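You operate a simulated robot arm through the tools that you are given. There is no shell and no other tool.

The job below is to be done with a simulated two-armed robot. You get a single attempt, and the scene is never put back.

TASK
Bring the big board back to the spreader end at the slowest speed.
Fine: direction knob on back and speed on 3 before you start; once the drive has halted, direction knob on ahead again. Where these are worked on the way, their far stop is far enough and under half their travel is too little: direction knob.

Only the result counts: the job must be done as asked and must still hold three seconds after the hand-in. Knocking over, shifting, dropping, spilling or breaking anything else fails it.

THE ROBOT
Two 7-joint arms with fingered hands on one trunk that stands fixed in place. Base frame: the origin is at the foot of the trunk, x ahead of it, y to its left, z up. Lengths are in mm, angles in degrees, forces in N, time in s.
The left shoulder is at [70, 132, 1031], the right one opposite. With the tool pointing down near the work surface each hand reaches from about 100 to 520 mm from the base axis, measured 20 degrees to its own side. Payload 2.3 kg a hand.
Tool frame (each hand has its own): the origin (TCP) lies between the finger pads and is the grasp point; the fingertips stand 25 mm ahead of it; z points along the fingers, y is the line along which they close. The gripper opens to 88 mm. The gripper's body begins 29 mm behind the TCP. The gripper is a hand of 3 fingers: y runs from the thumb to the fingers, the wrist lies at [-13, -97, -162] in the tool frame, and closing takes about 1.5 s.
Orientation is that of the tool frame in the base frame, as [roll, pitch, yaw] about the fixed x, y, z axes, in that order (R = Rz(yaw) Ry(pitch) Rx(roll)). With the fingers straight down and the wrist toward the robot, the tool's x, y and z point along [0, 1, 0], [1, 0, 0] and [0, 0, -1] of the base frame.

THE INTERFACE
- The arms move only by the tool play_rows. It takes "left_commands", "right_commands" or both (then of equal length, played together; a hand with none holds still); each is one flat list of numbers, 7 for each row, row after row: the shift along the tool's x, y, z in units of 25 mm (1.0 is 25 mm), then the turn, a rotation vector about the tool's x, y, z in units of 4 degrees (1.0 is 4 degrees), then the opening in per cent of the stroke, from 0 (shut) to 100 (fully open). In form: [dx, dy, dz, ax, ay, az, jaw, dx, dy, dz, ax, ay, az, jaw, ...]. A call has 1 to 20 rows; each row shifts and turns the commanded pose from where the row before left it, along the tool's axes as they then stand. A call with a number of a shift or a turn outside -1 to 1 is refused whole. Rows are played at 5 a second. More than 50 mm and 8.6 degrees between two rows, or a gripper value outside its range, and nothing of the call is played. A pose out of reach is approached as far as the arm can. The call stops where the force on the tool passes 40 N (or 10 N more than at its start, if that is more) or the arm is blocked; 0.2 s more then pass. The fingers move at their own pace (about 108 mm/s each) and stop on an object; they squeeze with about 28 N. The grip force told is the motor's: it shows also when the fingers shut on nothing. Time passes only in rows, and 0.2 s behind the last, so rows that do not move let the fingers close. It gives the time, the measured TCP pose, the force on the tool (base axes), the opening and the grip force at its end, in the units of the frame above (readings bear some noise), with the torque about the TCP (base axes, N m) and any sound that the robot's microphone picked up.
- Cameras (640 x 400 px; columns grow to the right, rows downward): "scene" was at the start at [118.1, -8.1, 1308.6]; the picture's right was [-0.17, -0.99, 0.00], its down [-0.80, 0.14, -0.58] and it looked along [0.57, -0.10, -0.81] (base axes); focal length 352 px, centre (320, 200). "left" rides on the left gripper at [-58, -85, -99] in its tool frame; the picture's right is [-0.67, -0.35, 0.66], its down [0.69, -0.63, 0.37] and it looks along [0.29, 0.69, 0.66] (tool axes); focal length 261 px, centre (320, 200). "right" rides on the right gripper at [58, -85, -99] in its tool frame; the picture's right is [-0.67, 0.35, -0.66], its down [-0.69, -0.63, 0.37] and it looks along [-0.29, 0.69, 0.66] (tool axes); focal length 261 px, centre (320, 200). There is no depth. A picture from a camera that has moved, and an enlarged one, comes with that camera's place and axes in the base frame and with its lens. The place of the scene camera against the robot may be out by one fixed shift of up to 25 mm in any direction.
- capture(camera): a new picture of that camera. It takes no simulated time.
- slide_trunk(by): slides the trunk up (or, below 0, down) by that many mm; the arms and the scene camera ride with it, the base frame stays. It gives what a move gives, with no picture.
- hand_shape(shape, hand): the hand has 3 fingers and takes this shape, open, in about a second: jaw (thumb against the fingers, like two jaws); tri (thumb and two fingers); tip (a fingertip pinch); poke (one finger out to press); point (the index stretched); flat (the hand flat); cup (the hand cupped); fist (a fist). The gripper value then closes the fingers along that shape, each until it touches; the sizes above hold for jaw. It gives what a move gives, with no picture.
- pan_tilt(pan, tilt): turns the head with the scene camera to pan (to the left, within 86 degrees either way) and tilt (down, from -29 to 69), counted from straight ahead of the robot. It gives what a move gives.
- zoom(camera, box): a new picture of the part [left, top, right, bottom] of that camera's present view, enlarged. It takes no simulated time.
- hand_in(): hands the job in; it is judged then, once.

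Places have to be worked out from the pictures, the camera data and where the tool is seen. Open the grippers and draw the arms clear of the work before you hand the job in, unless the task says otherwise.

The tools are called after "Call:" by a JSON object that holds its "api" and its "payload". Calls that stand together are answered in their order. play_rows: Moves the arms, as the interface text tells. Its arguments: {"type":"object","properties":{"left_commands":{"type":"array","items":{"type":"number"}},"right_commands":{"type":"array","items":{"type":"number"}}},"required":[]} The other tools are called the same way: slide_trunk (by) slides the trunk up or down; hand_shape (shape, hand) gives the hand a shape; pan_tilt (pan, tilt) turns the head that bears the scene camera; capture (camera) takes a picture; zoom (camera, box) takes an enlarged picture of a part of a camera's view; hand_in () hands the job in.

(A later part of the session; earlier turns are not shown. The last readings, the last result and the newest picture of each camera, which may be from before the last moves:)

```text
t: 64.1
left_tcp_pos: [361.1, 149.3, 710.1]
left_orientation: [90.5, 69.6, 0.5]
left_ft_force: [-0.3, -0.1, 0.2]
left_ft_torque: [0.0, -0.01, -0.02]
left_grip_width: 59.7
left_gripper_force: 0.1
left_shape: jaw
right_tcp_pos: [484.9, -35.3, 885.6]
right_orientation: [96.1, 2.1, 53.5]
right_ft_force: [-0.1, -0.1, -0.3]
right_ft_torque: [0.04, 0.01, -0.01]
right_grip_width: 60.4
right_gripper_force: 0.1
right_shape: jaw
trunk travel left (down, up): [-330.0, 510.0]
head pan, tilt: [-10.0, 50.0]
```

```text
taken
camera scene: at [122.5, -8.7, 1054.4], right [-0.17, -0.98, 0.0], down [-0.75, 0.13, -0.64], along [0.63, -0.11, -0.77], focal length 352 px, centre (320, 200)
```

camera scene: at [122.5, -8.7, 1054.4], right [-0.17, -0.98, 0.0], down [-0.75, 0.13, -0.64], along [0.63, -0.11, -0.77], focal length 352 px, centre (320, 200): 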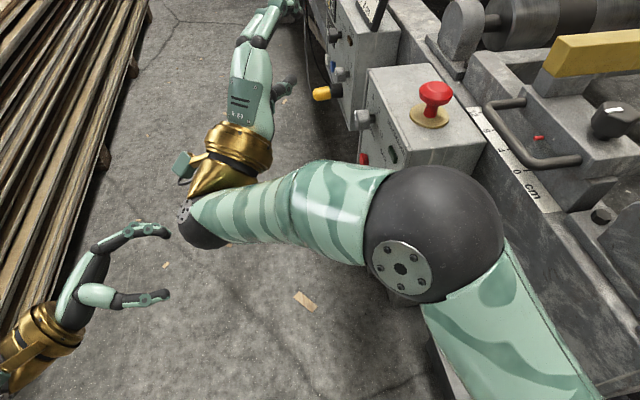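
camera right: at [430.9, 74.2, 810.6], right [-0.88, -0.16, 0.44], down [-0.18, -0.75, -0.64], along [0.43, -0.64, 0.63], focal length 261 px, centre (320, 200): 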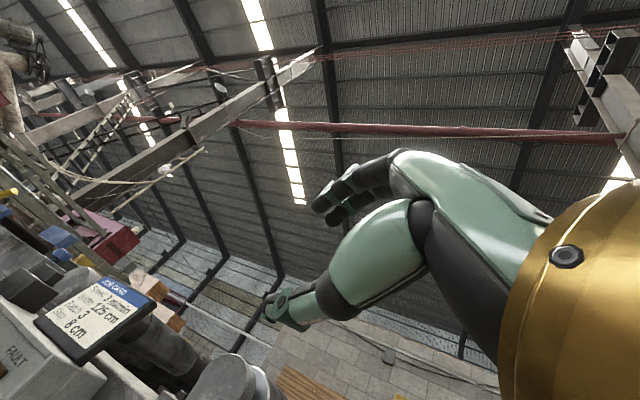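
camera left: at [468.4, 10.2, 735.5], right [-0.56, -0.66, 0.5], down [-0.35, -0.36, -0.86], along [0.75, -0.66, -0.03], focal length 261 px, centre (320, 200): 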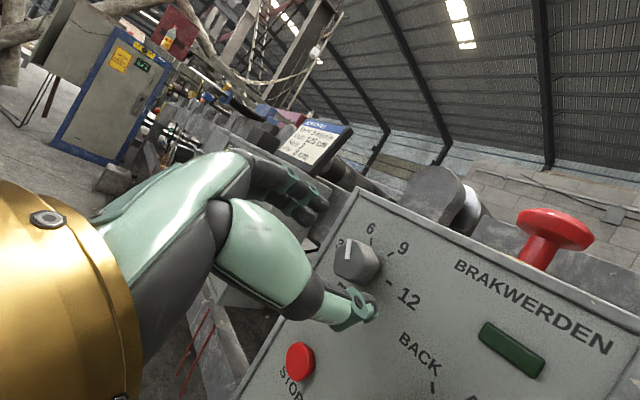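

Now I lower the right hand to a pre-grasp point in front of the speed knob, about (534, -112, 710).

Call:
{"api": "play_rows", "payload": {"right_commands": [-0.131, -0.83, 0.517, 0, 0, 0, 68, -0.131, -0.83, 0.517, 0, 0, 0, 68, -0.131, -0.83, 0.517, 0, 0, 0, 68, -0.131, -0.83, 0.517, 0, 0, 0, 68, -0.131, -0.83, 0.517, 0, 0, 0, 68, -0.131, -0.83, 0.517, 0, 0, 0, 68, -0.131, -0.83, 0.517, 0, 0, 0, 68, -0.131, -0.83, 0.517, 0, 0, 0, 68, 0, 0, 0, 0, 0, 0, 68]}}

Call:
{"api": "capture", "payload": {"camera": "right"}}

Call:
{"api": "capture", "payload": {"camera": "scene"}}

Call:
{"api": "capture", "payload": {"camera": "left"}}

```text
t: 66.1
left_tcp_pos: [361.7, 149.5, 710.2]
left_orientation: [90.2, 69.6, 0.2]
left_ft_force: [-0.2, 0.1, 0.0]
left_ft_torque: [-0.03, 0.02, 0.0]
left_grip_width: 59.4
left_gripper_force: 0.1
left_shape: jaw
right_tcp_pos: [533.1, -101.5, 709.8]
right_orientation: [94.9, 3.4, 55.1]
right_ft_force: [0.1, 0.0, -0.1]
right_ft_torque: [-0.01, -0.01, -0.03]
right_grip_width: 60.2
right_gripper_force: 0.1
right_shape: jaw
trunk travel left (down, up): [-330.0, 510.0]
head pan, tilt: [-10.0, 50.0]
```

```text
taken
camera right: at [475.9, 3.9, 631.0], right [-0.88, -0.17, 0.44], down [-0.16, -0.77, -0.62], along [0.45, -0.61, 0.65], focal length 261 px, centre (320, 200)
```

right: 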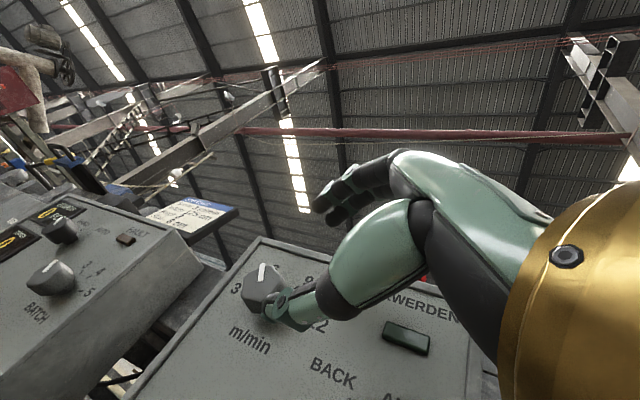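

```text
taken
camera scene: at [122.3, -8.9, 1054.4], right [-0.17, -0.98, 0.0], down [-0.75, 0.13, -0.64], along [0.63, -0.11, -0.77], focal length 352 px, centre (320, 200)
```

scene: 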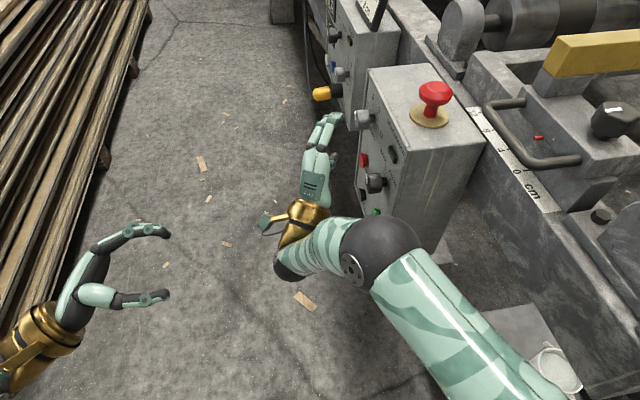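

```text
taken
camera left: at [261.7, 248.5, 735.8], right [-0.56, -0.66, 0.5], down [-0.35, -0.36, -0.86], along [0.75, -0.66, -0.03], focal length 261 px, centre (320, 200)
```

left: 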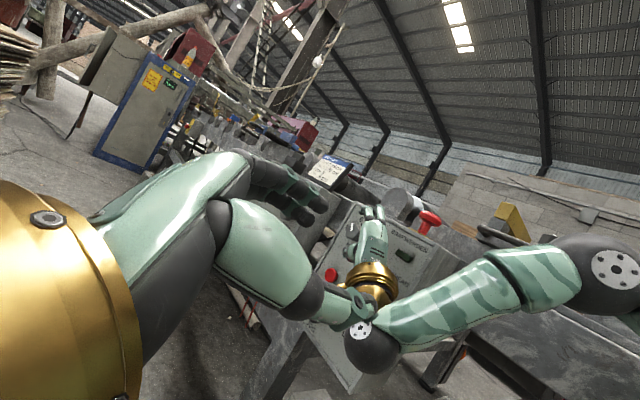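

The tool's y axis is perpendicular to the knob's axis as wanted. I rotate 6° about the knob axis direction and advance most of the way, then check.

Call:
{"api": "play_rows", "payload": {"right_commands": [0, 0, 0, 0.82, 0, -0.574, 68, 0, 0, 0, 0.41, 0, -0.287, 68, -0.3, 0.09, 0, 0, 0, 0, 68, 0, 0, 0.6, 0, 0, 0, 68, 0, 0, 0.6, 0, 0, 0, 68, 0, 0, 0.6, 0, 0, 0, 68, 0, 0, 0.5, 0, 0, 0, 68, 0, 0, 0, 0, 0, 0, 68]}}

Call:
{"api": "capture", "payload": {"camera": "right"}}

Call:
{"api": "capture", "payload": {"camera": "scene"}}

Call:
{"api": "zoom", "payload": {"camera": "scene", "box": [280, 70, 440, 170]}}

```text
t: 67.9
left_tcp_pos: [360.3, 148.6, 710.1]
left_orientation: [90.5, 69.6, 0.6]
left_ft_force: [-0.4, 0.1, 0.7]
left_ft_torque: [-0.02, 0.05, -0.04]
left_grip_width: 59.3
left_gripper_force: 0.0
left_shape: jaw
right_tcp_pos: [573.8, -140.0, 703.7]
right_orientation: [99.9, 6.9, 55.6]
right_ft_force: [-0.2, -1.0, -0.5]
right_ft_torque: [-0.01, 0.01, 0.04]
right_grip_width: 60.3
right_gripper_force: 0.2
right_shape: jaw
trunk travel left (down, up): [-330.0, 510.0]
head pan, tilt: [-10.0, 50.0]
```

```text
taken
camera right: at [509.0, -34.8, 631.5], right [-0.83, -0.17, 0.53], down [-0.22, -0.77, -0.6], along [0.51, -0.61, 0.6], focal length 261 px, centre (320, 200)
```

right: 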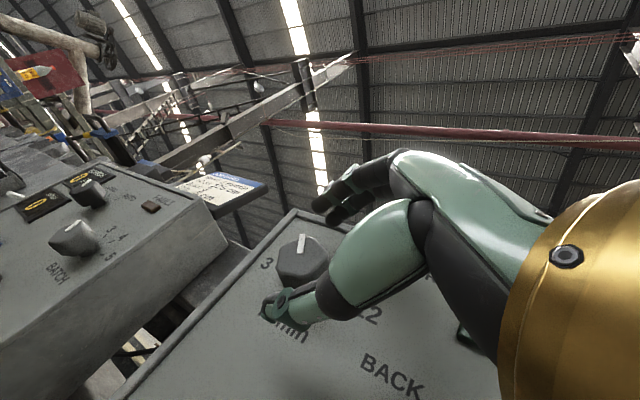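

```text
taken
camera scene: at [122.4, -8.9, 1054.4], right [-0.17, -0.98, 0.0], down [-0.75, 0.13, -0.64], along [0.63, -0.11, -0.77], focal length 352 px, centre (320, 200)
```

scene: 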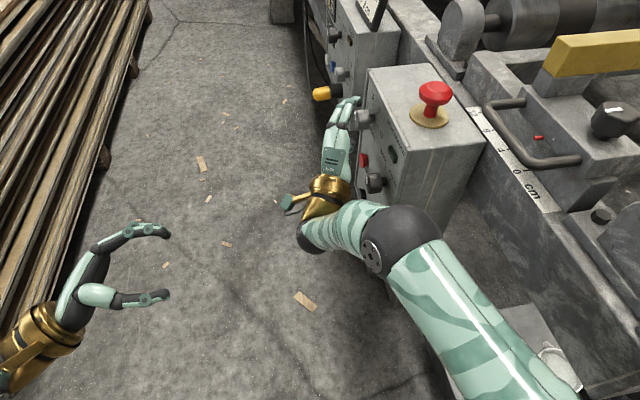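

```text
4.00 times, centred on (360, 120) of scene
camera zoom: at [122.4, -8.9, 1054.4], right [-0.17, -0.98, 0.0], down [-0.75, 0.13, -0.64], along [0.63, -0.11, -0.77], focal length 1409 px, centre (160, 520)
```

zoom: 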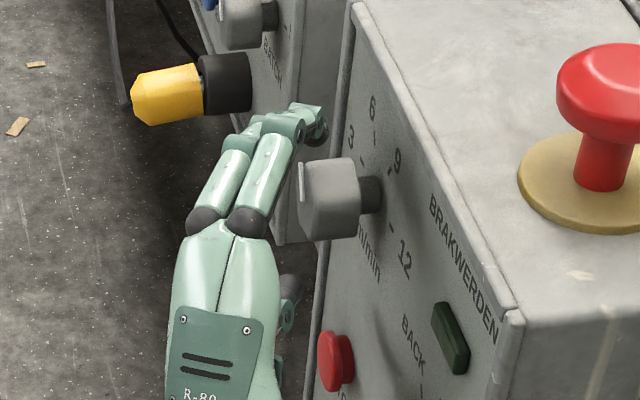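

The projection matches the knob in the picture. I advance another 22 mm with a slight shift toward the panel.

Call:
{"api": "play_rows", "payload": {"right_commands": [-0.07, 0, 0.3, 0, 0, 0, 68, -0.07, 0, 0.3, 0, 0, 0, 68, -0.06, 0, 0.28, 0, 0, 0, 68, 0, 0, 0, 0, 0, 0, 68]}}

Call:
{"api": "capture", "payload": {"camera": "right"}}

Call:
{"api": "zoom", "payload": {"camera": "scene", "box": [280, 70, 440, 170]}}

Call:
{"api": "capture", "payload": {"camera": "left"}}

```text
t: 68.9
left_tcp_pos: [361.5, 147.8, 709.5]
left_orientation: [90.3, 69.7, 0.3]
left_ft_force: [-1.3, -0.4, -0.7]
left_ft_torque: [0.01, -0.02, 0.0]
left_grip_width: 59.5
left_gripper_force: 0.1
left_shape: jaw
right_tcp_pos: [589.5, -156.6, 699.7]
right_orientation: [99.8, 6.8, 55.6]
right_ft_force: [-0.5, 0.7, -0.1]
right_ft_torque: [0.03, 0.02, 0.03]
right_grip_width: 60.4
right_gripper_force: 0.2
right_shape: jaw
trunk travel left (down, up): [-330.0, 510.0]
head pan, tilt: [-10.0, 50.0]
```

```text
taken
camera right: at [524.4, -51.1, 627.8], right [-0.83, -0.17, 0.53], down [-0.22, -0.77, -0.6], along [0.51, -0.61, 0.6], focal length 261 px, centre (320, 200)
```

right: 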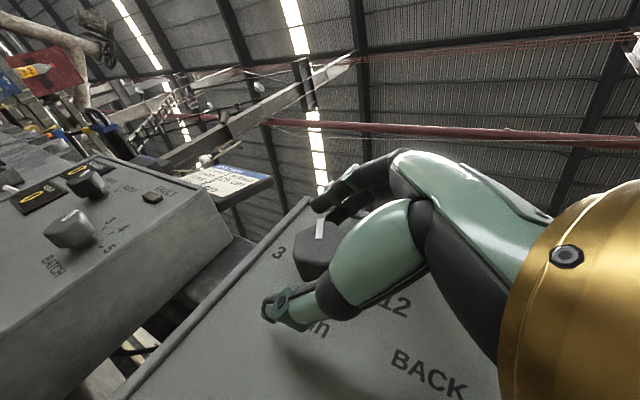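

```text
4.00 times, centred on (360, 120) of scene
camera zoom: at [122.4, -8.9, 1054.4], right [-0.17, -0.98, 0.0], down [-0.75, 0.13, -0.64], along [0.63, -0.11, -0.77], focal length 1409 px, centre (160, 520)
```

zoom: 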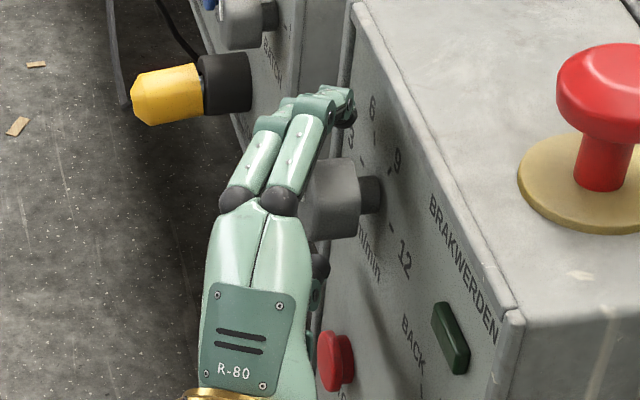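

```text
taken
camera left: at [261.8, 248.5, 735.8], right [-0.56, -0.66, 0.5], down [-0.35, -0.36, -0.86], along [0.75, -0.66, -0.03], focal length 261 px, centre (320, 200)
```

left: 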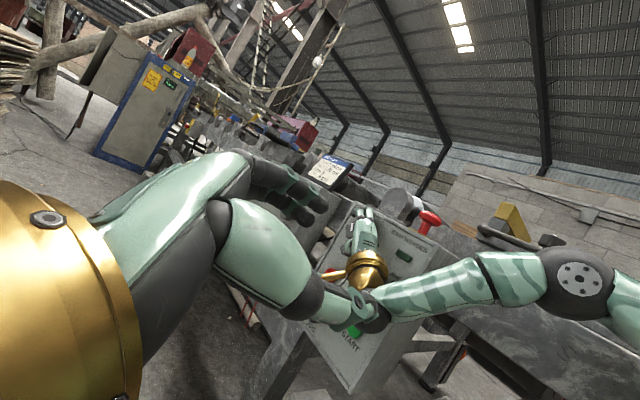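

The fingers straddle the knob's front part vertically. I close the right hand.

Call:
{"api": "play_rows", "payload": {"right_commands": [0, 0, 0, 0, 0, 0, 40, 0, 0, 0, 0, 0, 0, 20, 0, 0, 0, 0, 0, 0, 0, 0, 0, 0, 0, 0, 0, 0, 0, 0, 0, 0, 0, 0, 0, 0, 0, 0, 0, 0, 0, 0, 0, 0, 0, 0, 0, 0, 0]}}

Call:
{"api": "capture", "payload": {"camera": "right"}}

Call:
{"api": "zoom", "payload": {"camera": "scene", "box": [280, 70, 440, 170]}}

```text
t: 70.5
left_tcp_pos: [363.4, 149.8, 710.8]
left_orientation: [90.1, 69.7, 0.1]
left_ft_force: [-0.3, 0.5, -0.9]
left_ft_torque: [0.01, 0.01, 0.04]
left_grip_width: 59.6
left_gripper_force: 0.1
left_shape: jaw
right_tcp_pos: [591.8, -157.3, 699.1]
right_orientation: [100.0, 7.0, 55.5]
right_ft_force: [11.5, -2.1, 3.6]
right_ft_torque: [-0.09, 0.0, 0.08]
right_grip_width: 21.2
right_gripper_force: 28.1
right_shape: jaw
trunk travel left (down, up): [-330.0, 510.0]
head pan, tilt: [-10.0, 50.0]
```

```text
taken
camera right: at [525.5, -51.1, 626.8], right [-0.83, -0.17, 0.53], down [-0.22, -0.77, -0.6], along [0.52, -0.61, 0.6], focal length 261 px, centre (320, 200)
```

right: 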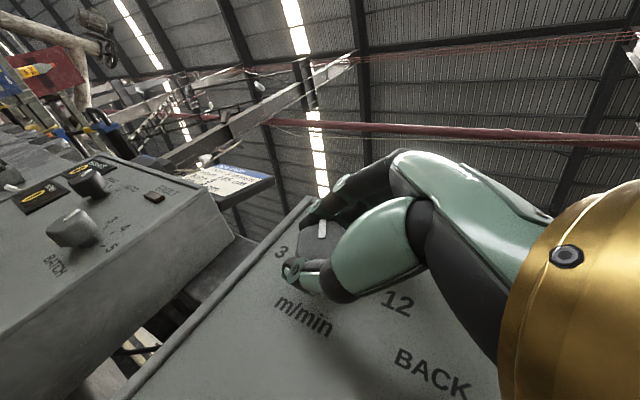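

```text
4.00 times, centred on (360, 120) of scene
camera zoom: at [124.4, -9.3, 1054.1], right [-0.17, -0.98, 0.0], down [-0.76, 0.13, -0.64], along [0.63, -0.11, -0.77], focal length 1409 px, centre (160, 520)
```

zoom: 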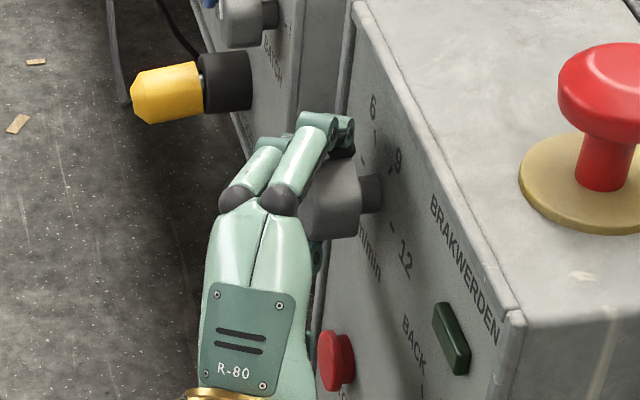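

Gripped. I turn 28° counterclockwise about the knob's axis (base y) and check.

Call:
{"api": "play_rows", "payload": {"right_commands": [0, 0, 0, 0.82, 0, -0.574, 0, 0, 0, 0, 0.82, 0, -0.574, 0, 0, 0, 0, 0.82, 0, -0.574, 0, 0, 0, 0, 0.82, 0, -0.574, 0, 0, 0, 0, 0.82, 0, -0.574, 0, 0, 0, 0, 0.82, 0, -0.574, 0, 0, 0, 0, 0.82, 0, -0.574, 0]}}

Call:
{"api": "capture", "payload": {"camera": "right"}}

Call:
{"api": "zoom", "payload": {"camera": "scene", "box": [280, 70, 440, 170]}}

```text
t: 72.1
left_tcp_pos: [362.8, 148.8, 708.8]
left_orientation: [90.3, 69.6, 0.3]
left_ft_force: [-0.6, 0.4, 0.4]
left_ft_torque: [0.0, 0.01, -0.01]
left_grip_width: 59.3
left_gripper_force: 0.0
left_shape: jaw
right_tcp_pos: [590.8, -156.9, 697.1]
right_orientation: [124.8, 21.9, 62.0]
right_ft_force: [10.1, -1.3, 1.4]
right_ft_torque: [-0.06, 0.0, 0.08]
right_grip_width: 21.9
right_gripper_force: 28.1
right_shape: jaw
trunk travel left (down, up): [-330.0, 510.0]
head pan, tilt: [-10.0, 50.0]
```

```text
taken
camera right: at [498.7, -51.2, 664.3], right [-0.48, -0.17, 0.86], down [-0.48, -0.77, -0.42], along [0.74, -0.61, 0.29], focal length 261 px, centre (320, 200)
```

right: 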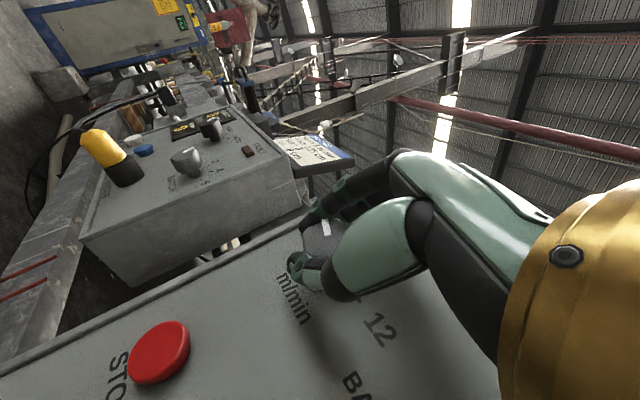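

```text
4.00 times, centred on (360, 120) of scene
camera zoom: at [124.6, -9.1, 1054.1], right [-0.17, -0.98, 0.0], down [-0.76, 0.13, -0.64], along [0.63, -0.11, -0.77], focal length 1409 px, centre (160, 520)
```

zoom: 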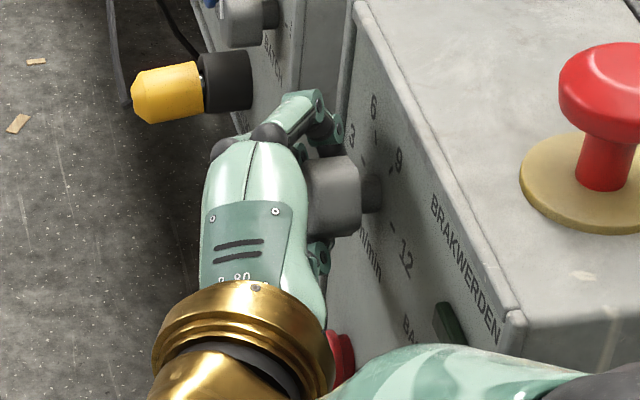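

The mark moves with the hand. I turn the remaining 32°.

Call:
{"api": "play_rows", "payload": {"right_commands": [0, 0, 0, 0.82, 0, -0.574, 0, 0, 0, 0, 0.82, 0, -0.574, 0, 0, 0, 0, 0.82, 0, -0.574, 0, 0, 0, 0, 0.82, 0, -0.574, 0, 0, 0, 0, 0.82, 0, -0.574, 0, 0, 0, 0, 0.82, 0, -0.574, 0, 0, 0, 0, 0.82, 0, -0.574, 0, 0, 0, 0, 0.82, 0, -0.574, 0]}}

Call:
{"api": "capture", "payload": {"camera": "right"}}

Call:
{"api": "capture", "payload": {"camera": "left"}}

Call:
{"api": "capture", "payload": {"camera": "scene"}}

```text
t: 73.9
left_tcp_pos: [364.3, 148.4, 709.9]
left_orientation: [90.5, 69.7, 0.5]
left_ft_force: [0.9, -0.3, 0.1]
left_ft_torque: [-0.01, 0.0, -0.02]
left_grip_width: 59.6
left_gripper_force: 0.0
left_shape: jaw
right_tcp_pos: [592.9, -158.1, 694.2]
right_orientation: [159.1, 33.2, 78.4]
right_ft_force: [6.2, -1.1, -9.4]
right_ft_torque: [0.06, -0.03, 0.13]
right_grip_width: 20.9
right_gripper_force: 27.9
right_shape: jaw
trunk travel left (down, up): [-330.0, 510.0]
head pan, tilt: [-10.0, 50.0]
```

```text
taken
camera right: at [495.2, -52.3, 716.1], right [0.06, -0.17, 0.98], down [-0.63, -0.77, -0.1], along [0.78, -0.61, -0.15], focal length 261 px, centre (320, 200)
```

right: 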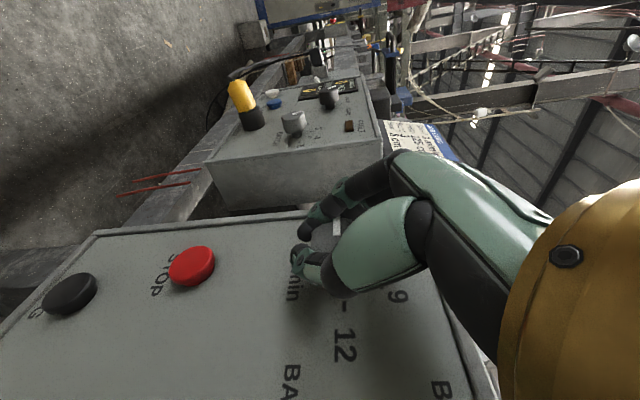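

```text
taken
camera left: at [264.5, 247.7, 734.8], right [-0.56, -0.66, 0.51], down [-0.35, -0.36, -0.86], along [0.75, -0.66, -0.03], focal length 261 px, centre (320, 200)
```

left: 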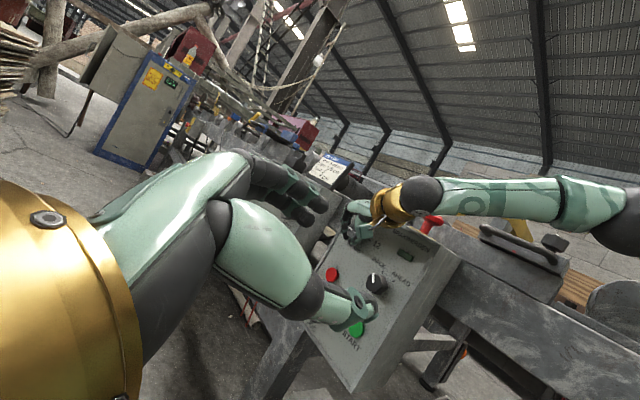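

```text
taken
camera scene: at [126.4, -10.1, 1053.7], right [-0.17, -0.98, 0.0], down [-0.76, 0.13, -0.64], along [0.63, -0.11, -0.77], focal length 352 px, centre (320, 200)
```

scene: 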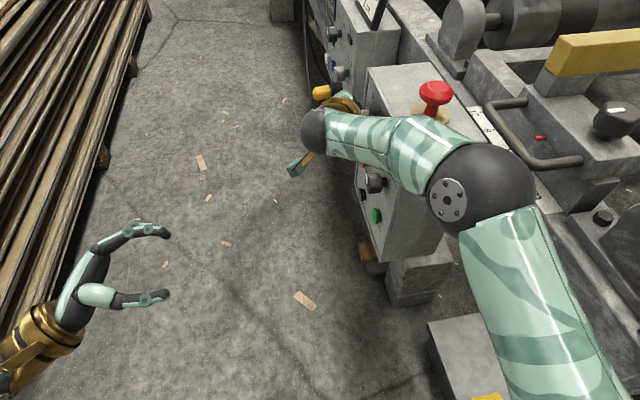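

I zoom in on the knob and on the right elbow's surroundings, as the scene camera pose has shifted slightly.

Call:
{"api": "zoom", "payload": {"camera": "left", "box": [300, 170, 460, 270]}}

Call:
{"api": "zoom", "payload": {"camera": "left", "box": [480, 150, 640, 250]}}

Call:
{"api": "zoom", "payload": {"camera": "right", "box": [270, 190, 430, 290]}}

Call:
{"api": "zoom", "payload": {"camera": "scene", "box": [400, 80, 640, 230]}}

```text
4.00 times, centred on (380, 220) of left
camera zoom: at [264.5, 247.7, 734.8], right [-0.56, -0.66, 0.51], down [-0.35, -0.36, -0.86], along [0.75, -0.66, -0.03], focal length 1043 px, centre (80, 120)
```

zoom: 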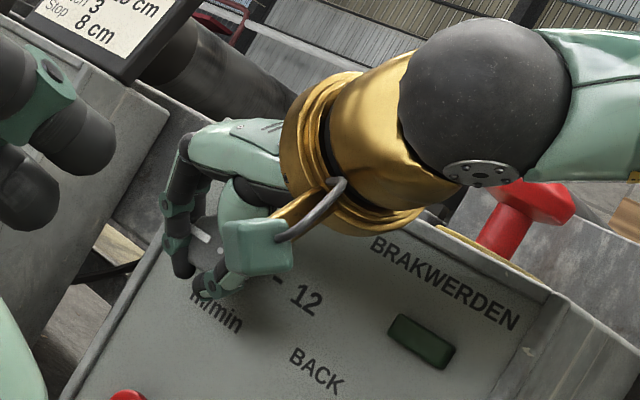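

```text
4.00 times, centred on (560, 200) of left
camera zoom: at [264.5, 247.7, 734.8], right [-0.56, -0.66, 0.51], down [-0.35, -0.36, -0.86], along [0.75, -0.66, -0.03], focal length 1043 px, centre (-640, 200)
```

zoom: 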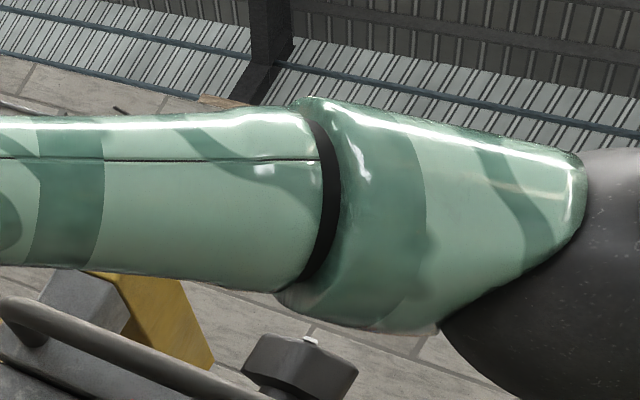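

```text
4.00 times, centred on (350, 240) of right
camera zoom: at [495.2, -52.3, 716.1], right [0.06, -0.17, 0.98], down [-0.63, -0.77, -0.1], along [0.78, -0.61, -0.15], focal length 1043 px, centre (200, 40)
```

zoom: 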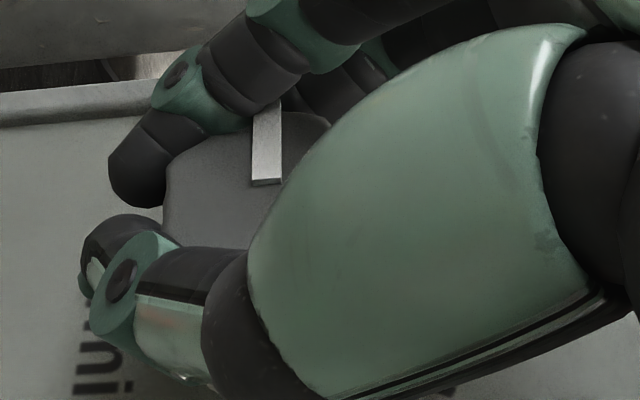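

```text
2.67 times, centred on (520, 155) of scene
camera zoom: at [126.4, -10.1, 1053.7], right [-0.17, -0.98, 0.0], down [-0.76, 0.13, -0.64], along [0.63, -0.11, -0.77], focal length 939 px, centre (-213, 320)
```

zoom: 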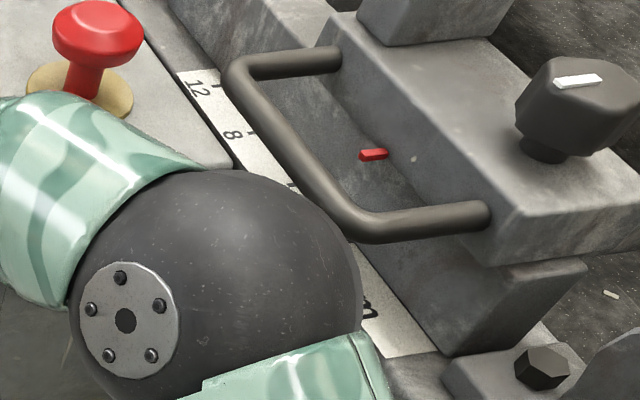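

The mark now points straight to +x, i.e. -90°, where 3 is. I open the right hand and withdraw it along its own axis.

Call:
{"api": "play_rows", "payload": {"right_commands": [0, 0, 0, 0, 0, 0, 68, 0, 0, 0, 0, 0, 0, 68, 0, 0, 0, 0, 0, 0, 68, 0, 0, 0, 0, 0, 0, 68, 0, 0, 0, 0, 0, 0, 68, 0, 0, -0.5, 0, 0, 0, 68, 0, 0, -0.5, 0, 0, 0, 68, 0, 0, -0.5, 0, 0, 0, 68, 0, 0, -0.5, 0, 0, 0, 68, 0.5, 0, -0.5, 0, 0, 0, 68, 0.5, 0, -0.5, 0, 0, 0, 68]}}

Call:
{"api": "capture", "payload": {"camera": "right"}}

Call:
{"api": "capture", "payload": {"camera": "left"}}

Call:
{"api": "zoom", "payload": {"camera": "right", "box": [260, 200, 420, 300]}}

```text
t: 76.3
left_tcp_pos: [362.1, 148.7, 710.0]
left_orientation: [90.0, 69.5, 0.0]
left_ft_force: [0.6, -0.7, -0.7]
left_ft_torque: [0.01, 0.01, -0.02]
left_grip_width: 59.7
left_gripper_force: 0.1
left_shape: jaw
right_tcp_pos: [574.6, -92.7, 743.7]
right_orientation: [158.5, 33.1, 77.9]
right_ft_force: [-1.0, 0.2, 0.3]
right_ft_torque: [0.0, 0.01, 0.02]
right_grip_width: 59.1
right_gripper_force: 0.0
right_shape: jaw
trunk travel left (down, up): [-330.0, 510.0]
head pan, tilt: [-10.0, 50.0]
```

```text
taken
camera right: at [478.8, 11.9, 764.9], right [0.05, -0.17, 0.98], down [-0.63, -0.77, -0.1], along [0.78, -0.61, -0.15], focal length 261 px, centre (320, 200)
```

right: 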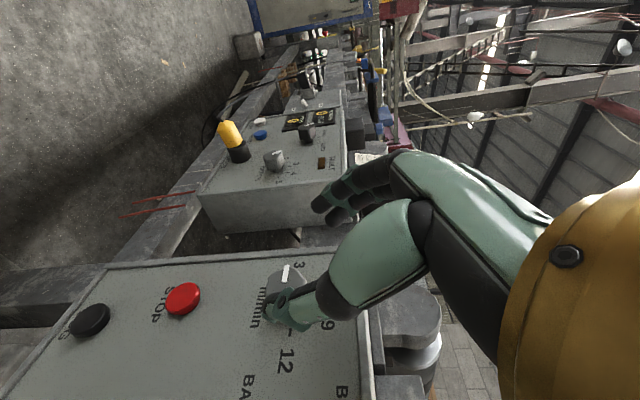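

```text
taken
camera left: at [261.8, 248.7, 735.8], right [-0.56, -0.66, 0.51], down [-0.35, -0.36, -0.86], along [0.75, -0.66, -0.03], focal length 261 px, centre (320, 200)
```

left: 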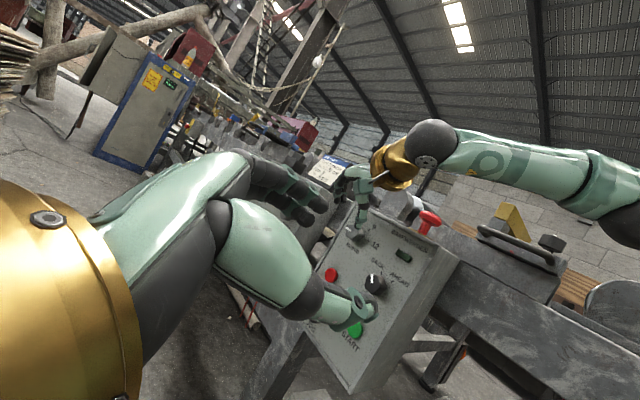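

```text
4.00 times, centred on (340, 250) of right
camera zoom: at [478.8, 11.9, 764.9], right [0.05, -0.17, 0.98], down [-0.63, -0.77, -0.1], along [0.78, -0.61, -0.15], focal length 1043 px, centre (240, 0)
```

zoom: 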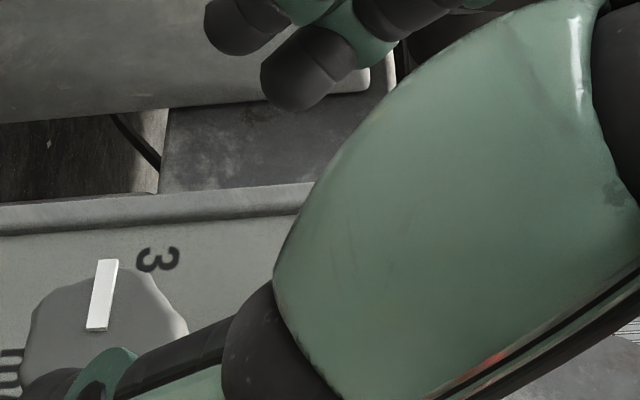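

The speed mark is on 3. Next I bring the right hand, closed, to a ready point in front of STOP (in case it's needed), keeping it above where the left hand will press START.

Call:
{"api": "play_rows", "payload": {"right_commands": [0.46, -0.19, 0.82, 0, 0, 0, 40, 0.46, -0.19, 0.82, 0, 0, 0, 20, 0.46, -0.19, 0.82, 0, 0, 0, 0, 0.46, -0.19, 0.82, 0, 0, 0, 0, 0.46, -0.19, 0.82, 0, 0, 0, 0, 0, 0, 0, 0, 0, 0, 0]}}

Call:
{"api": "capture", "payload": {"camera": "right"}}

Call:
{"api": "capture", "payload": {"camera": "left"}}

Call:
{"api": "zoom", "payload": {"camera": "left", "box": [300, 180, 460, 280]}}

Call:
{"api": "capture", "payload": {"camera": "scene"}}

```text
t: 77.7
left_tcp_pos: [363.4, 149.0, 710.7]
left_orientation: [90.1, 69.7, 0.0]
left_ft_force: [0.5, 0.1, -0.1]
left_ft_torque: [-0.02, 0.01, 0.01]
left_grip_width: 59.5
left_gripper_force: 0.0
left_shape: jaw
right_tcp_pos: [588.3, -106.0, 624.5]
right_orientation: [158.4, 33.2, 77.9]
right_ft_force: [-0.5, 0.8, 0.3]
right_ft_torque: [-0.01, -0.02, -0.04]
right_grip_width: 0.4
right_gripper_force: 27.9
right_shape: jaw
trunk travel left (down, up): [-330.0, 510.0]
head pan, tilt: [-10.0, 50.0]
```

```text
taken
camera right: at [492.0, -0.1, 645.4], right [0.05, -0.17, 0.98], down [-0.63, -0.77, -0.1], along [0.78, -0.61, -0.15], focal length 261 px, centre (320, 200)
```

right: 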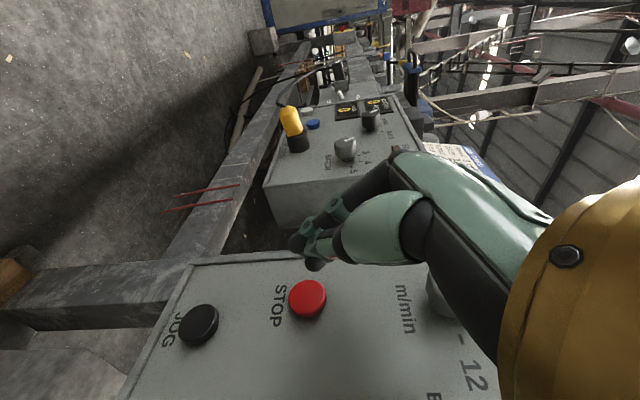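

```text
taken
camera left: at [261.7, 248.5, 735.8], right [-0.56, -0.66, 0.5], down [-0.35, -0.36, -0.86], along [0.75, -0.66, -0.03], focal length 261 px, centre (320, 200)
```

left: 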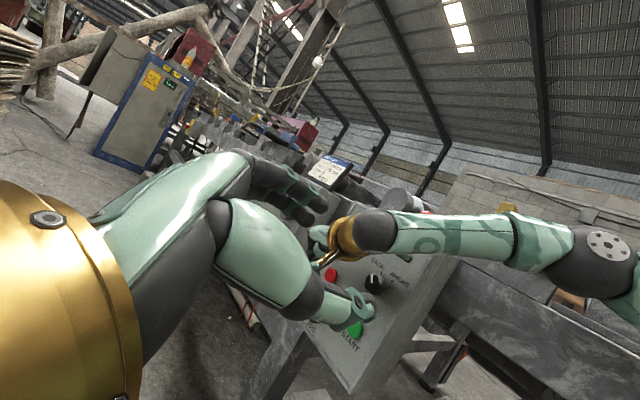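

```text
4.00 times, centred on (380, 230) of left
camera zoom: at [261.7, 248.5, 735.8], right [-0.56, -0.66, 0.5], down [-0.35, -0.36, -0.86], along [0.75, -0.66, -0.03], focal length 1043 px, centre (80, 80)
```

zoom: 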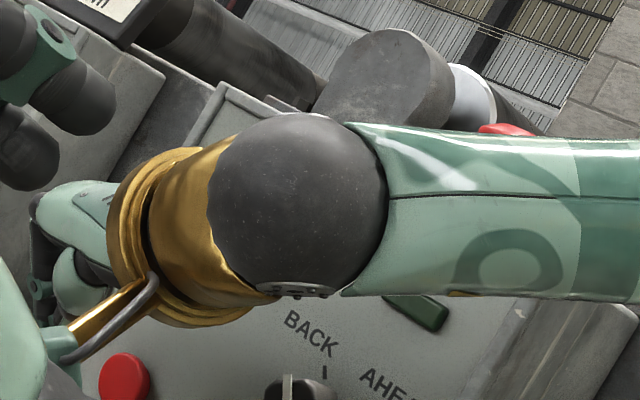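

```text
taken
camera scene: at [122.3, -8.9, 1054.4], right [-0.17, -0.98, 0.0], down [-0.75, 0.13, -0.64], along [0.63, -0.11, -0.77], focal length 352 px, centre (320, 200)
```

scene: 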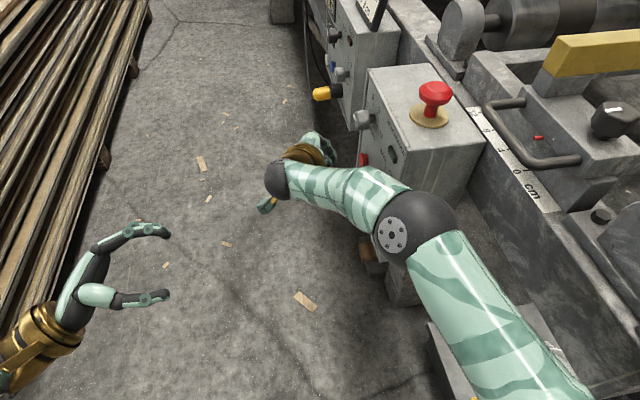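

The right hand is ready by STOP. I take a baseline view of the board and the far table before starting.

Call:
{"api": "pan_tilt", "payload": {"pan": -20, "tilt": 18}}

Call:
{"api": "capture", "payload": {"camera": "scene"}}

Call:
{"api": "zoom", "payload": {"camera": "scene", "box": [150, 60, 470, 260]}}

```text
t: 78.7
left_tcp_pos: [362.0, 148.5, 709.8]
left_orientation: [90.2, 69.6, 0.2]
left_ft_force: [-0.9, -0.2, 0.2]
left_ft_torque: [0.01, -0.01, 0.0]
left_grip_width: 59.8
left_gripper_force: 0.0
left_shape: jaw
right_tcp_pos: [589.0, -105.1, 624.5]
right_orientation: [158.4, 33.2, 77.9]
right_ft_force: [-0.3, 0.1, 0.0]
right_ft_torque: [-0.01, 0.02, 0.01]
right_grip_width: 0.0
right_gripper_force: 28.1
right_shape: jaw
trunk travel left (down, up): [-330.0, 510.0]
head pan, tilt: [-20.0, 18.0]
```

```text
taken
camera scene: at [134.3, -27.5, 1103.1], right [-0.34, -0.94, 0.0], down [-0.29, 0.11, -0.95], along [0.89, -0.33, -0.31], focal length 352 px, centre (320, 200)
```

scene: 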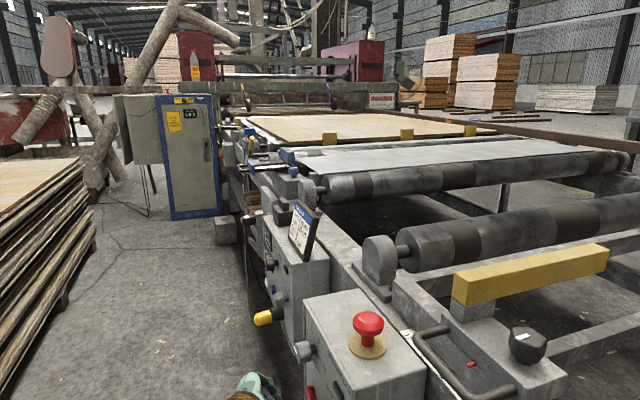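

```text
2.00 times, centred on (310, 160) of scene
camera zoom: at [134.3, -27.5, 1103.1], right [-0.34, -0.94, 0.0], down [-0.29, 0.11, -0.95], along [0.89, -0.33, -0.31], focal length 704 px, centre (340, 280)
```

zoom: 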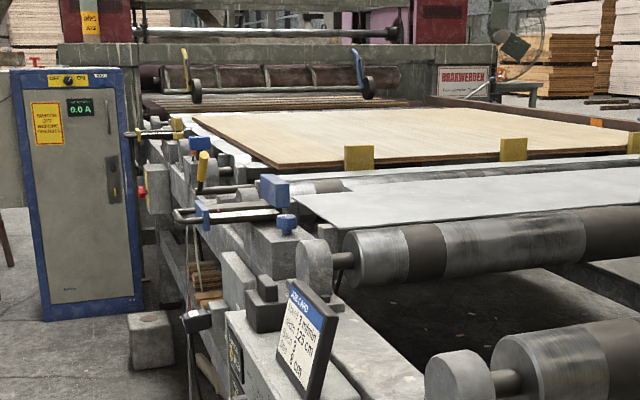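

Clear view: line current 0.0 A, board near edge at the yellow dogs. Now I lower the left hand, close it and square it (about -20°) for pressing START.

Call:
{"api": "play_rows", "payload": {"left_commands": [0.932, -0.345, 0, 0, 0, 0, 40, 0.932, -0.345, 0, 0, 0, 0, 20, 0.932, -0.345, 0, 0, 0, 0, 0, 0.932, -0.345, 0, 0, 0, 0, 0, 0.932, -0.345, 0, 0, 0, 0, 0, 0.932, -0.345, 0, 0, 0, 0, 0, 0, 0, 0, 0, 0, -1, 0, 0, 0, 0, 0, 0, -1, 0, 0, 0, 0, 0, 0, -1, 0, 0, 0, 0, 0, 0, -1, 0, 0, 0, 0, 0, 0, -1, 0, 0, 0, 0, 0, 0, -1, 0, 0, 0, 0, 0, 0, -1, 0, 0, 0, 0, 0, 0, -1, 0, 0, 0, 0, 0, 0, -1, 0, 0, 0, 0, 0, 0, -1, 0, 0, 0, 0, 0, 0, 0, 0]}}

Call:
{"api": "capture", "payload": {"camera": "left"}}

```text
t: 82.3
left_tcp_pos: [359.5, 149.9, 560.9]
left_orientation: [-90.2, 70.4, 179.9]
left_ft_force: [-0.2, 0.0, 1.0]
left_ft_torque: [0.0, 0.0, -0.05]
left_grip_width: 0.0
left_gripper_force: 28.2
left_shape: jaw
right_tcp_pos: [588.7, -106.4, 625.0]
right_orientation: [158.5, 33.2, 77.9]
right_ft_force: [0.3, -0.1, 0.4]
right_ft_torque: [0.01, -0.01, 0.0]
right_grip_width: 0.2
right_gripper_force: 27.9
right_shape: jaw
trunk travel left (down, up): [-330.0, 510.0]
head pan, tilt: [-20.0, 18.0]
```

```text
taken
camera left: at [298.9, 248.6, 644.8], right [-0.1, -0.66, 0.75], down [-0.82, -0.37, -0.43], along [0.56, -0.66, -0.5], focal length 261 px, centre (320, 200)
```

left: 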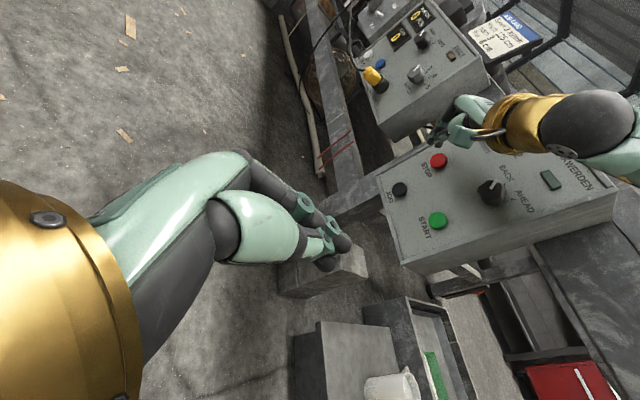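

Free path ahead; I move to a ready point about 60 mm in front of START.

Call:
{"api": "play_rows", "payload": {"left_commands": [-0.147, 0.415, 0.8, 0, 0, 0, 0, -0.147, 0.415, 0.8, 0, 0, 0, 0, -0.147, 0.415, 0.8, 0, 0, 0, 0, -0.147, 0.415, 0.8, 0, 0, 0, 0, -0.147, 0.415, 0.8, 0, 0, 0, 0, -0.147, 0.415, 0.8, 0, 0, 0, 0, -0.147, 0.415, 0.8, 0, 0, 0, 0, -0.147, 0.415, 0.8, 0, 0, 0, 0, -0.147, 0.415, 0.8, 0, 0, 0, 0, -0.147, 0.415, 0.8, 0, 0, 0, 0, -0.147, 0.415, 0.8, 0, 0, 0, 0, -0.147, 0.415, 0.8, 0, 0, 0, 0, 0, 0, 0, 0, 0, 0, 0]}}

Call:
{"api": "capture", "payload": {"camera": "left"}}

Call:
{"api": "capture", "payload": {"camera": "right"}}

```text
t: 85.1
left_tcp_pos: [492.7, -90.7, 561.7]
left_orientation: [-90.2, 70.4, 179.9]
left_ft_force: [-0.1, 0.4, 0.3]
left_ft_torque: [0.0, 0.02, 0.02]
left_grip_width: 0.2
left_gripper_force: 28.0
left_shape: jaw
right_tcp_pos: [588.7, -104.2, 624.6]
right_orientation: [158.5, 33.2, 78.0]
right_ft_force: [-0.2, -0.2, 0.5]
right_ft_torque: [-0.01, 0.0, -0.01]
right_grip_width: 0.0
right_gripper_force: 28.2
right_shape: jaw
trunk travel left (down, up): [-330.0, 510.0]
head pan, tilt: [-20.0, 18.0]
```

```text
taken
camera left: at [431.4, 8.7, 644.9], right [-0.1, -0.66, 0.75], down [-0.82, -0.37, -0.43], along [0.56, -0.66, -0.5], focal length 261 px, centre (320, 200)
```

left: 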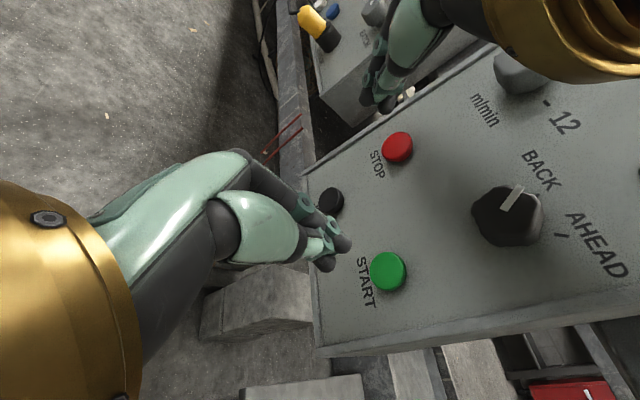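

```text
taken
camera right: at [492.1, -0.2, 645.7], right [0.05, -0.17, 0.98], down [-0.63, -0.77, -0.1], along [0.78, -0.61, -0.15], focal length 261 px, centre (320, 200)
```

right: 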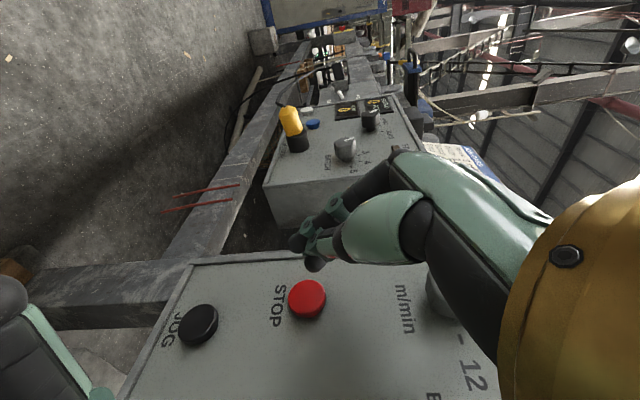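

START is at (493.7, 560.4), the closed fingertips are lined up with it. I press it briefly and retract in one call.

Call:
{"api": "play_rows", "payload": {"left_commands": [0, 0, 0.6, 0, 0, 0, 0, 0, 0, 0.6, 0, 0, 0, 0, 0, 0, 0.6, 0, 0, 0, 0, 0, 0, 0.55, 0, 0, 0, 0, 0, 0, 0.15, 0, 0, 0, 0, 0, 0, 0.15, 0, 0, 0, 0, 0, 0, 0.15, 0, 0, 0, 0, 0, 0, -0.4, 0, 0, 0, 0, 0, 0, -0.6, 0, 0, 0, 0]}}

Call:
{"api": "capture", "payload": {"camera": "scene"}}

Call:
{"api": "capture", "payload": {"camera": "left"}}

```text
t: 87.1
left_tcp_pos: [494.0, -137.0, 561.4]
left_orientation: [-90.3, 70.3, 179.7]
left_ft_force: [0.1, 0.9, 0.9]
left_ft_torque: [-0.01, 0.02, 0.0]
left_grip_width: 0.0
left_gripper_force: 28.0
left_shape: jaw
right_tcp_pos: [587.8, -104.7, 624.6]
right_orientation: [158.5, 33.2, 78.0]
right_ft_force: [0.1, 0.2, 0.2]
right_ft_torque: [0.01, 0.0, 0.03]
right_grip_width: 0.0
right_gripper_force: 28.2
right_shape: jaw
trunk travel left (down, up): [-330.0, 510.0]
head pan, tilt: [-20.0, 18.0]
heard: click
```

```text
taken
camera scene: at [134.3, -27.6, 1103.2], right [-0.34, -0.94, 0.0], down [-0.29, 0.11, -0.95], along [0.89, -0.33, -0.31], focal length 352 px, centre (320, 200)
```

scene: 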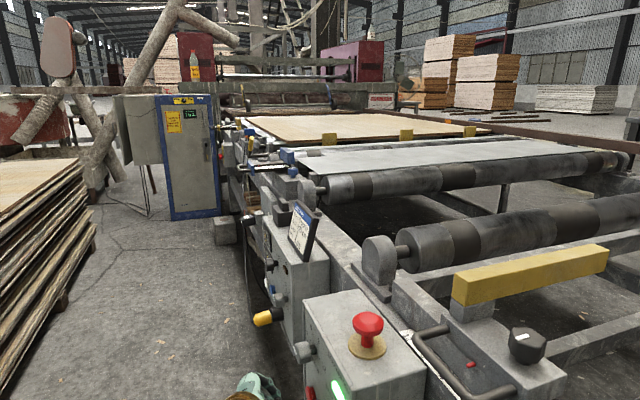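

```text
taken
camera left: at [432.0, -36.9, 643.9], right [-0.1, -0.66, 0.75], down [-0.82, -0.36, -0.44], along [0.56, -0.66, -0.5], focal length 261 px, centre (320, 200)
```

left: 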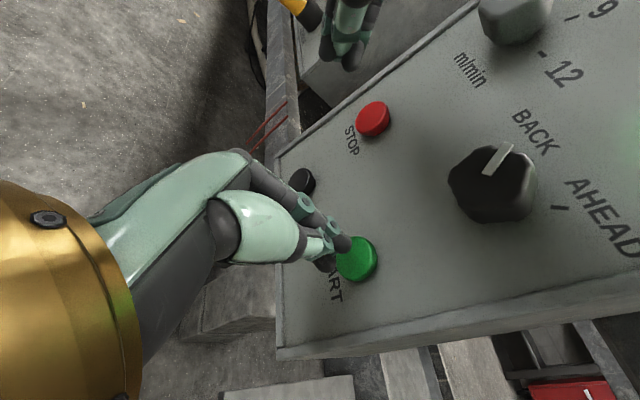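

A click, the green lamp is on: the drive runs. I check the board and the current closely (no time passes), while retracting the left hand in small waits.

Call:
{"api": "zoom", "payload": {"camera": "scene", "box": [150, 60, 470, 260]}}

Call:
{"api": "play_rows", "payload": {"left_commands": [0, 0, -0.6, 0, 0, 0, 0, 0, 0, -0.6, 0, 0, 0, 0, 0, 0, -0.6, 0, 0, 0, 0, 0, 0, -0.2, 0, 0, 0, 0]}}

Call:
{"api": "zoom", "payload": {"camera": "scene", "box": [150, 60, 470, 260]}}

```text
2.00 times, centred on (310, 160) of scene
camera zoom: at [134.3, -27.6, 1103.2], right [-0.34, -0.94, 0.0], down [-0.29, 0.11, -0.95], along [0.89, -0.33, -0.31], focal length 704 px, centre (340, 280)
```

zoom: 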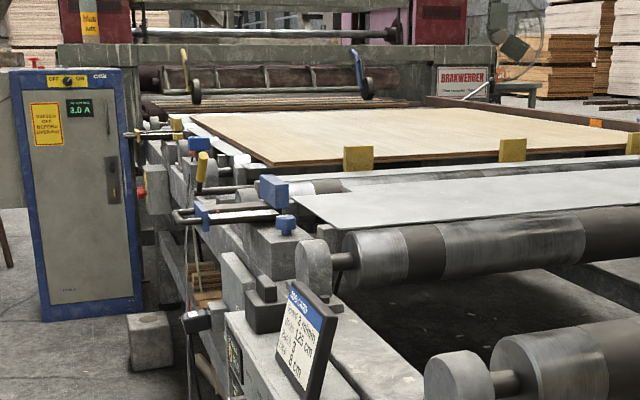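

```text
t: 88.1
left_tcp_pos: [492.9, -85.5, 559.4]
left_orientation: [-90.5, 70.4, 179.6]
left_ft_force: [0.4, 0.2, -0.3]
left_ft_torque: [0.0, -0.04, -0.04]
left_grip_width: 0.0
left_gripper_force: 27.8
left_shape: jaw
right_tcp_pos: [588.4, -104.6, 624.7]
right_orientation: [158.5, 33.1, 78.1]
right_ft_force: [0.1, 0.1, -0.8]
right_ft_torque: [0.0, 0.0, -0.02]
right_grip_width: 0.0
right_gripper_force: 28.1
right_shape: jaw
trunk travel left (down, up): [-330.0, 510.0]
head pan, tilt: [-20.0, 18.0]
```

```text
2.00 times, centred on (310, 160) of scene
camera zoom: at [134.3, -27.6, 1103.2], right [-0.34, -0.94, 0.0], down [-0.29, 0.11, -0.95], along [0.89, -0.33, -0.31], focal length 704 px, centre (340, 280)
```

zoom: 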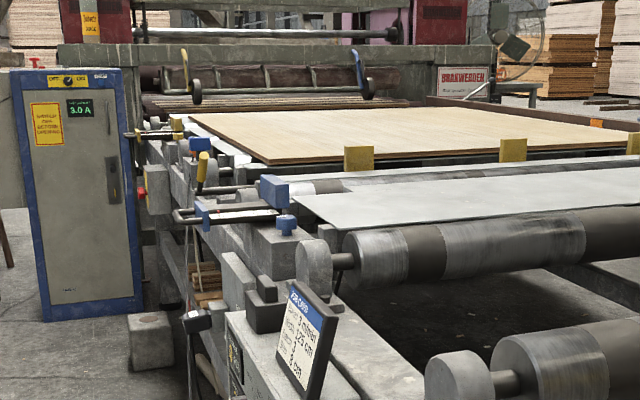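

Line current 3.0 A and the board's near corner has started to move away toward the spreader. I keep watching in short steps.

Call:
{"api": "play_rows", "payload": {"left_commands": [0, 0, 0, 0, 0, 0, 0, 0, 0, 0, 0, 0, 0, 0, 0, 0, 0, 0, 0, 0, 0, 0, 0, 0, 0, 0, 0, 0, 0, 0, 0, 0, 0, 0, 0, 0, 0, 0, 0, 0, 0, 0, 0, 0, 0, 0, 0, 0, 0]}}

Call:
{"api": "zoom", "payload": {"camera": "scene", "box": [190, 80, 350, 180]}}

Call:
{"api": "zoom", "payload": {"camera": "scene", "box": [150, 60, 470, 260]}}

```text
t: 89.7
left_tcp_pos: [492.0, -84.6, 560.3]
left_orientation: [-90.4, 70.4, 179.7]
left_ft_force: [-1.3, -0.1, 0.2]
left_ft_torque: [-0.02, 0.0, 0.01]
left_grip_width: 0.0
left_gripper_force: 27.8
left_shape: jaw
right_tcp_pos: [589.1, -105.2, 624.7]
right_orientation: [158.4, 33.2, 77.8]
right_ft_force: [-0.4, -0.5, 0.7]
right_ft_torque: [0.0, -0.02, 0.01]
right_grip_width: 0.0
right_gripper_force: 27.8
right_shape: jaw
trunk travel left (down, up): [-330.0, 510.0]
head pan, tilt: [-20.0, 18.0]
```

```text
4.00 times, centred on (270, 130) of scene
camera zoom: at [134.3, -27.6, 1103.2], right [-0.34, -0.94, 0.0], down [-0.29, 0.11, -0.95], along [0.89, -0.33, -0.31], focal length 1409 px, centre (520, 480)
```

zoom: 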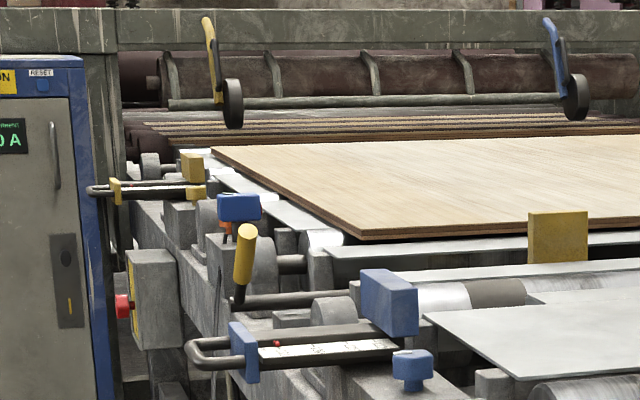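

```text
2.00 times, centred on (310, 160) of scene
camera zoom: at [134.3, -27.6, 1103.2], right [-0.34, -0.94, 0.0], down [-0.29, 0.11, -0.95], along [0.89, -0.33, -0.31], focal length 704 px, centre (340, 280)
```

zoom: 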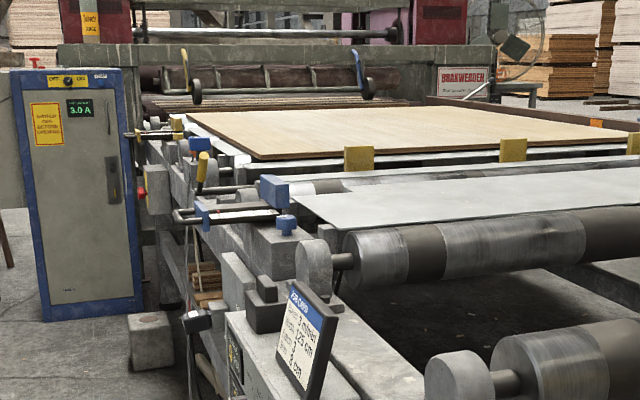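

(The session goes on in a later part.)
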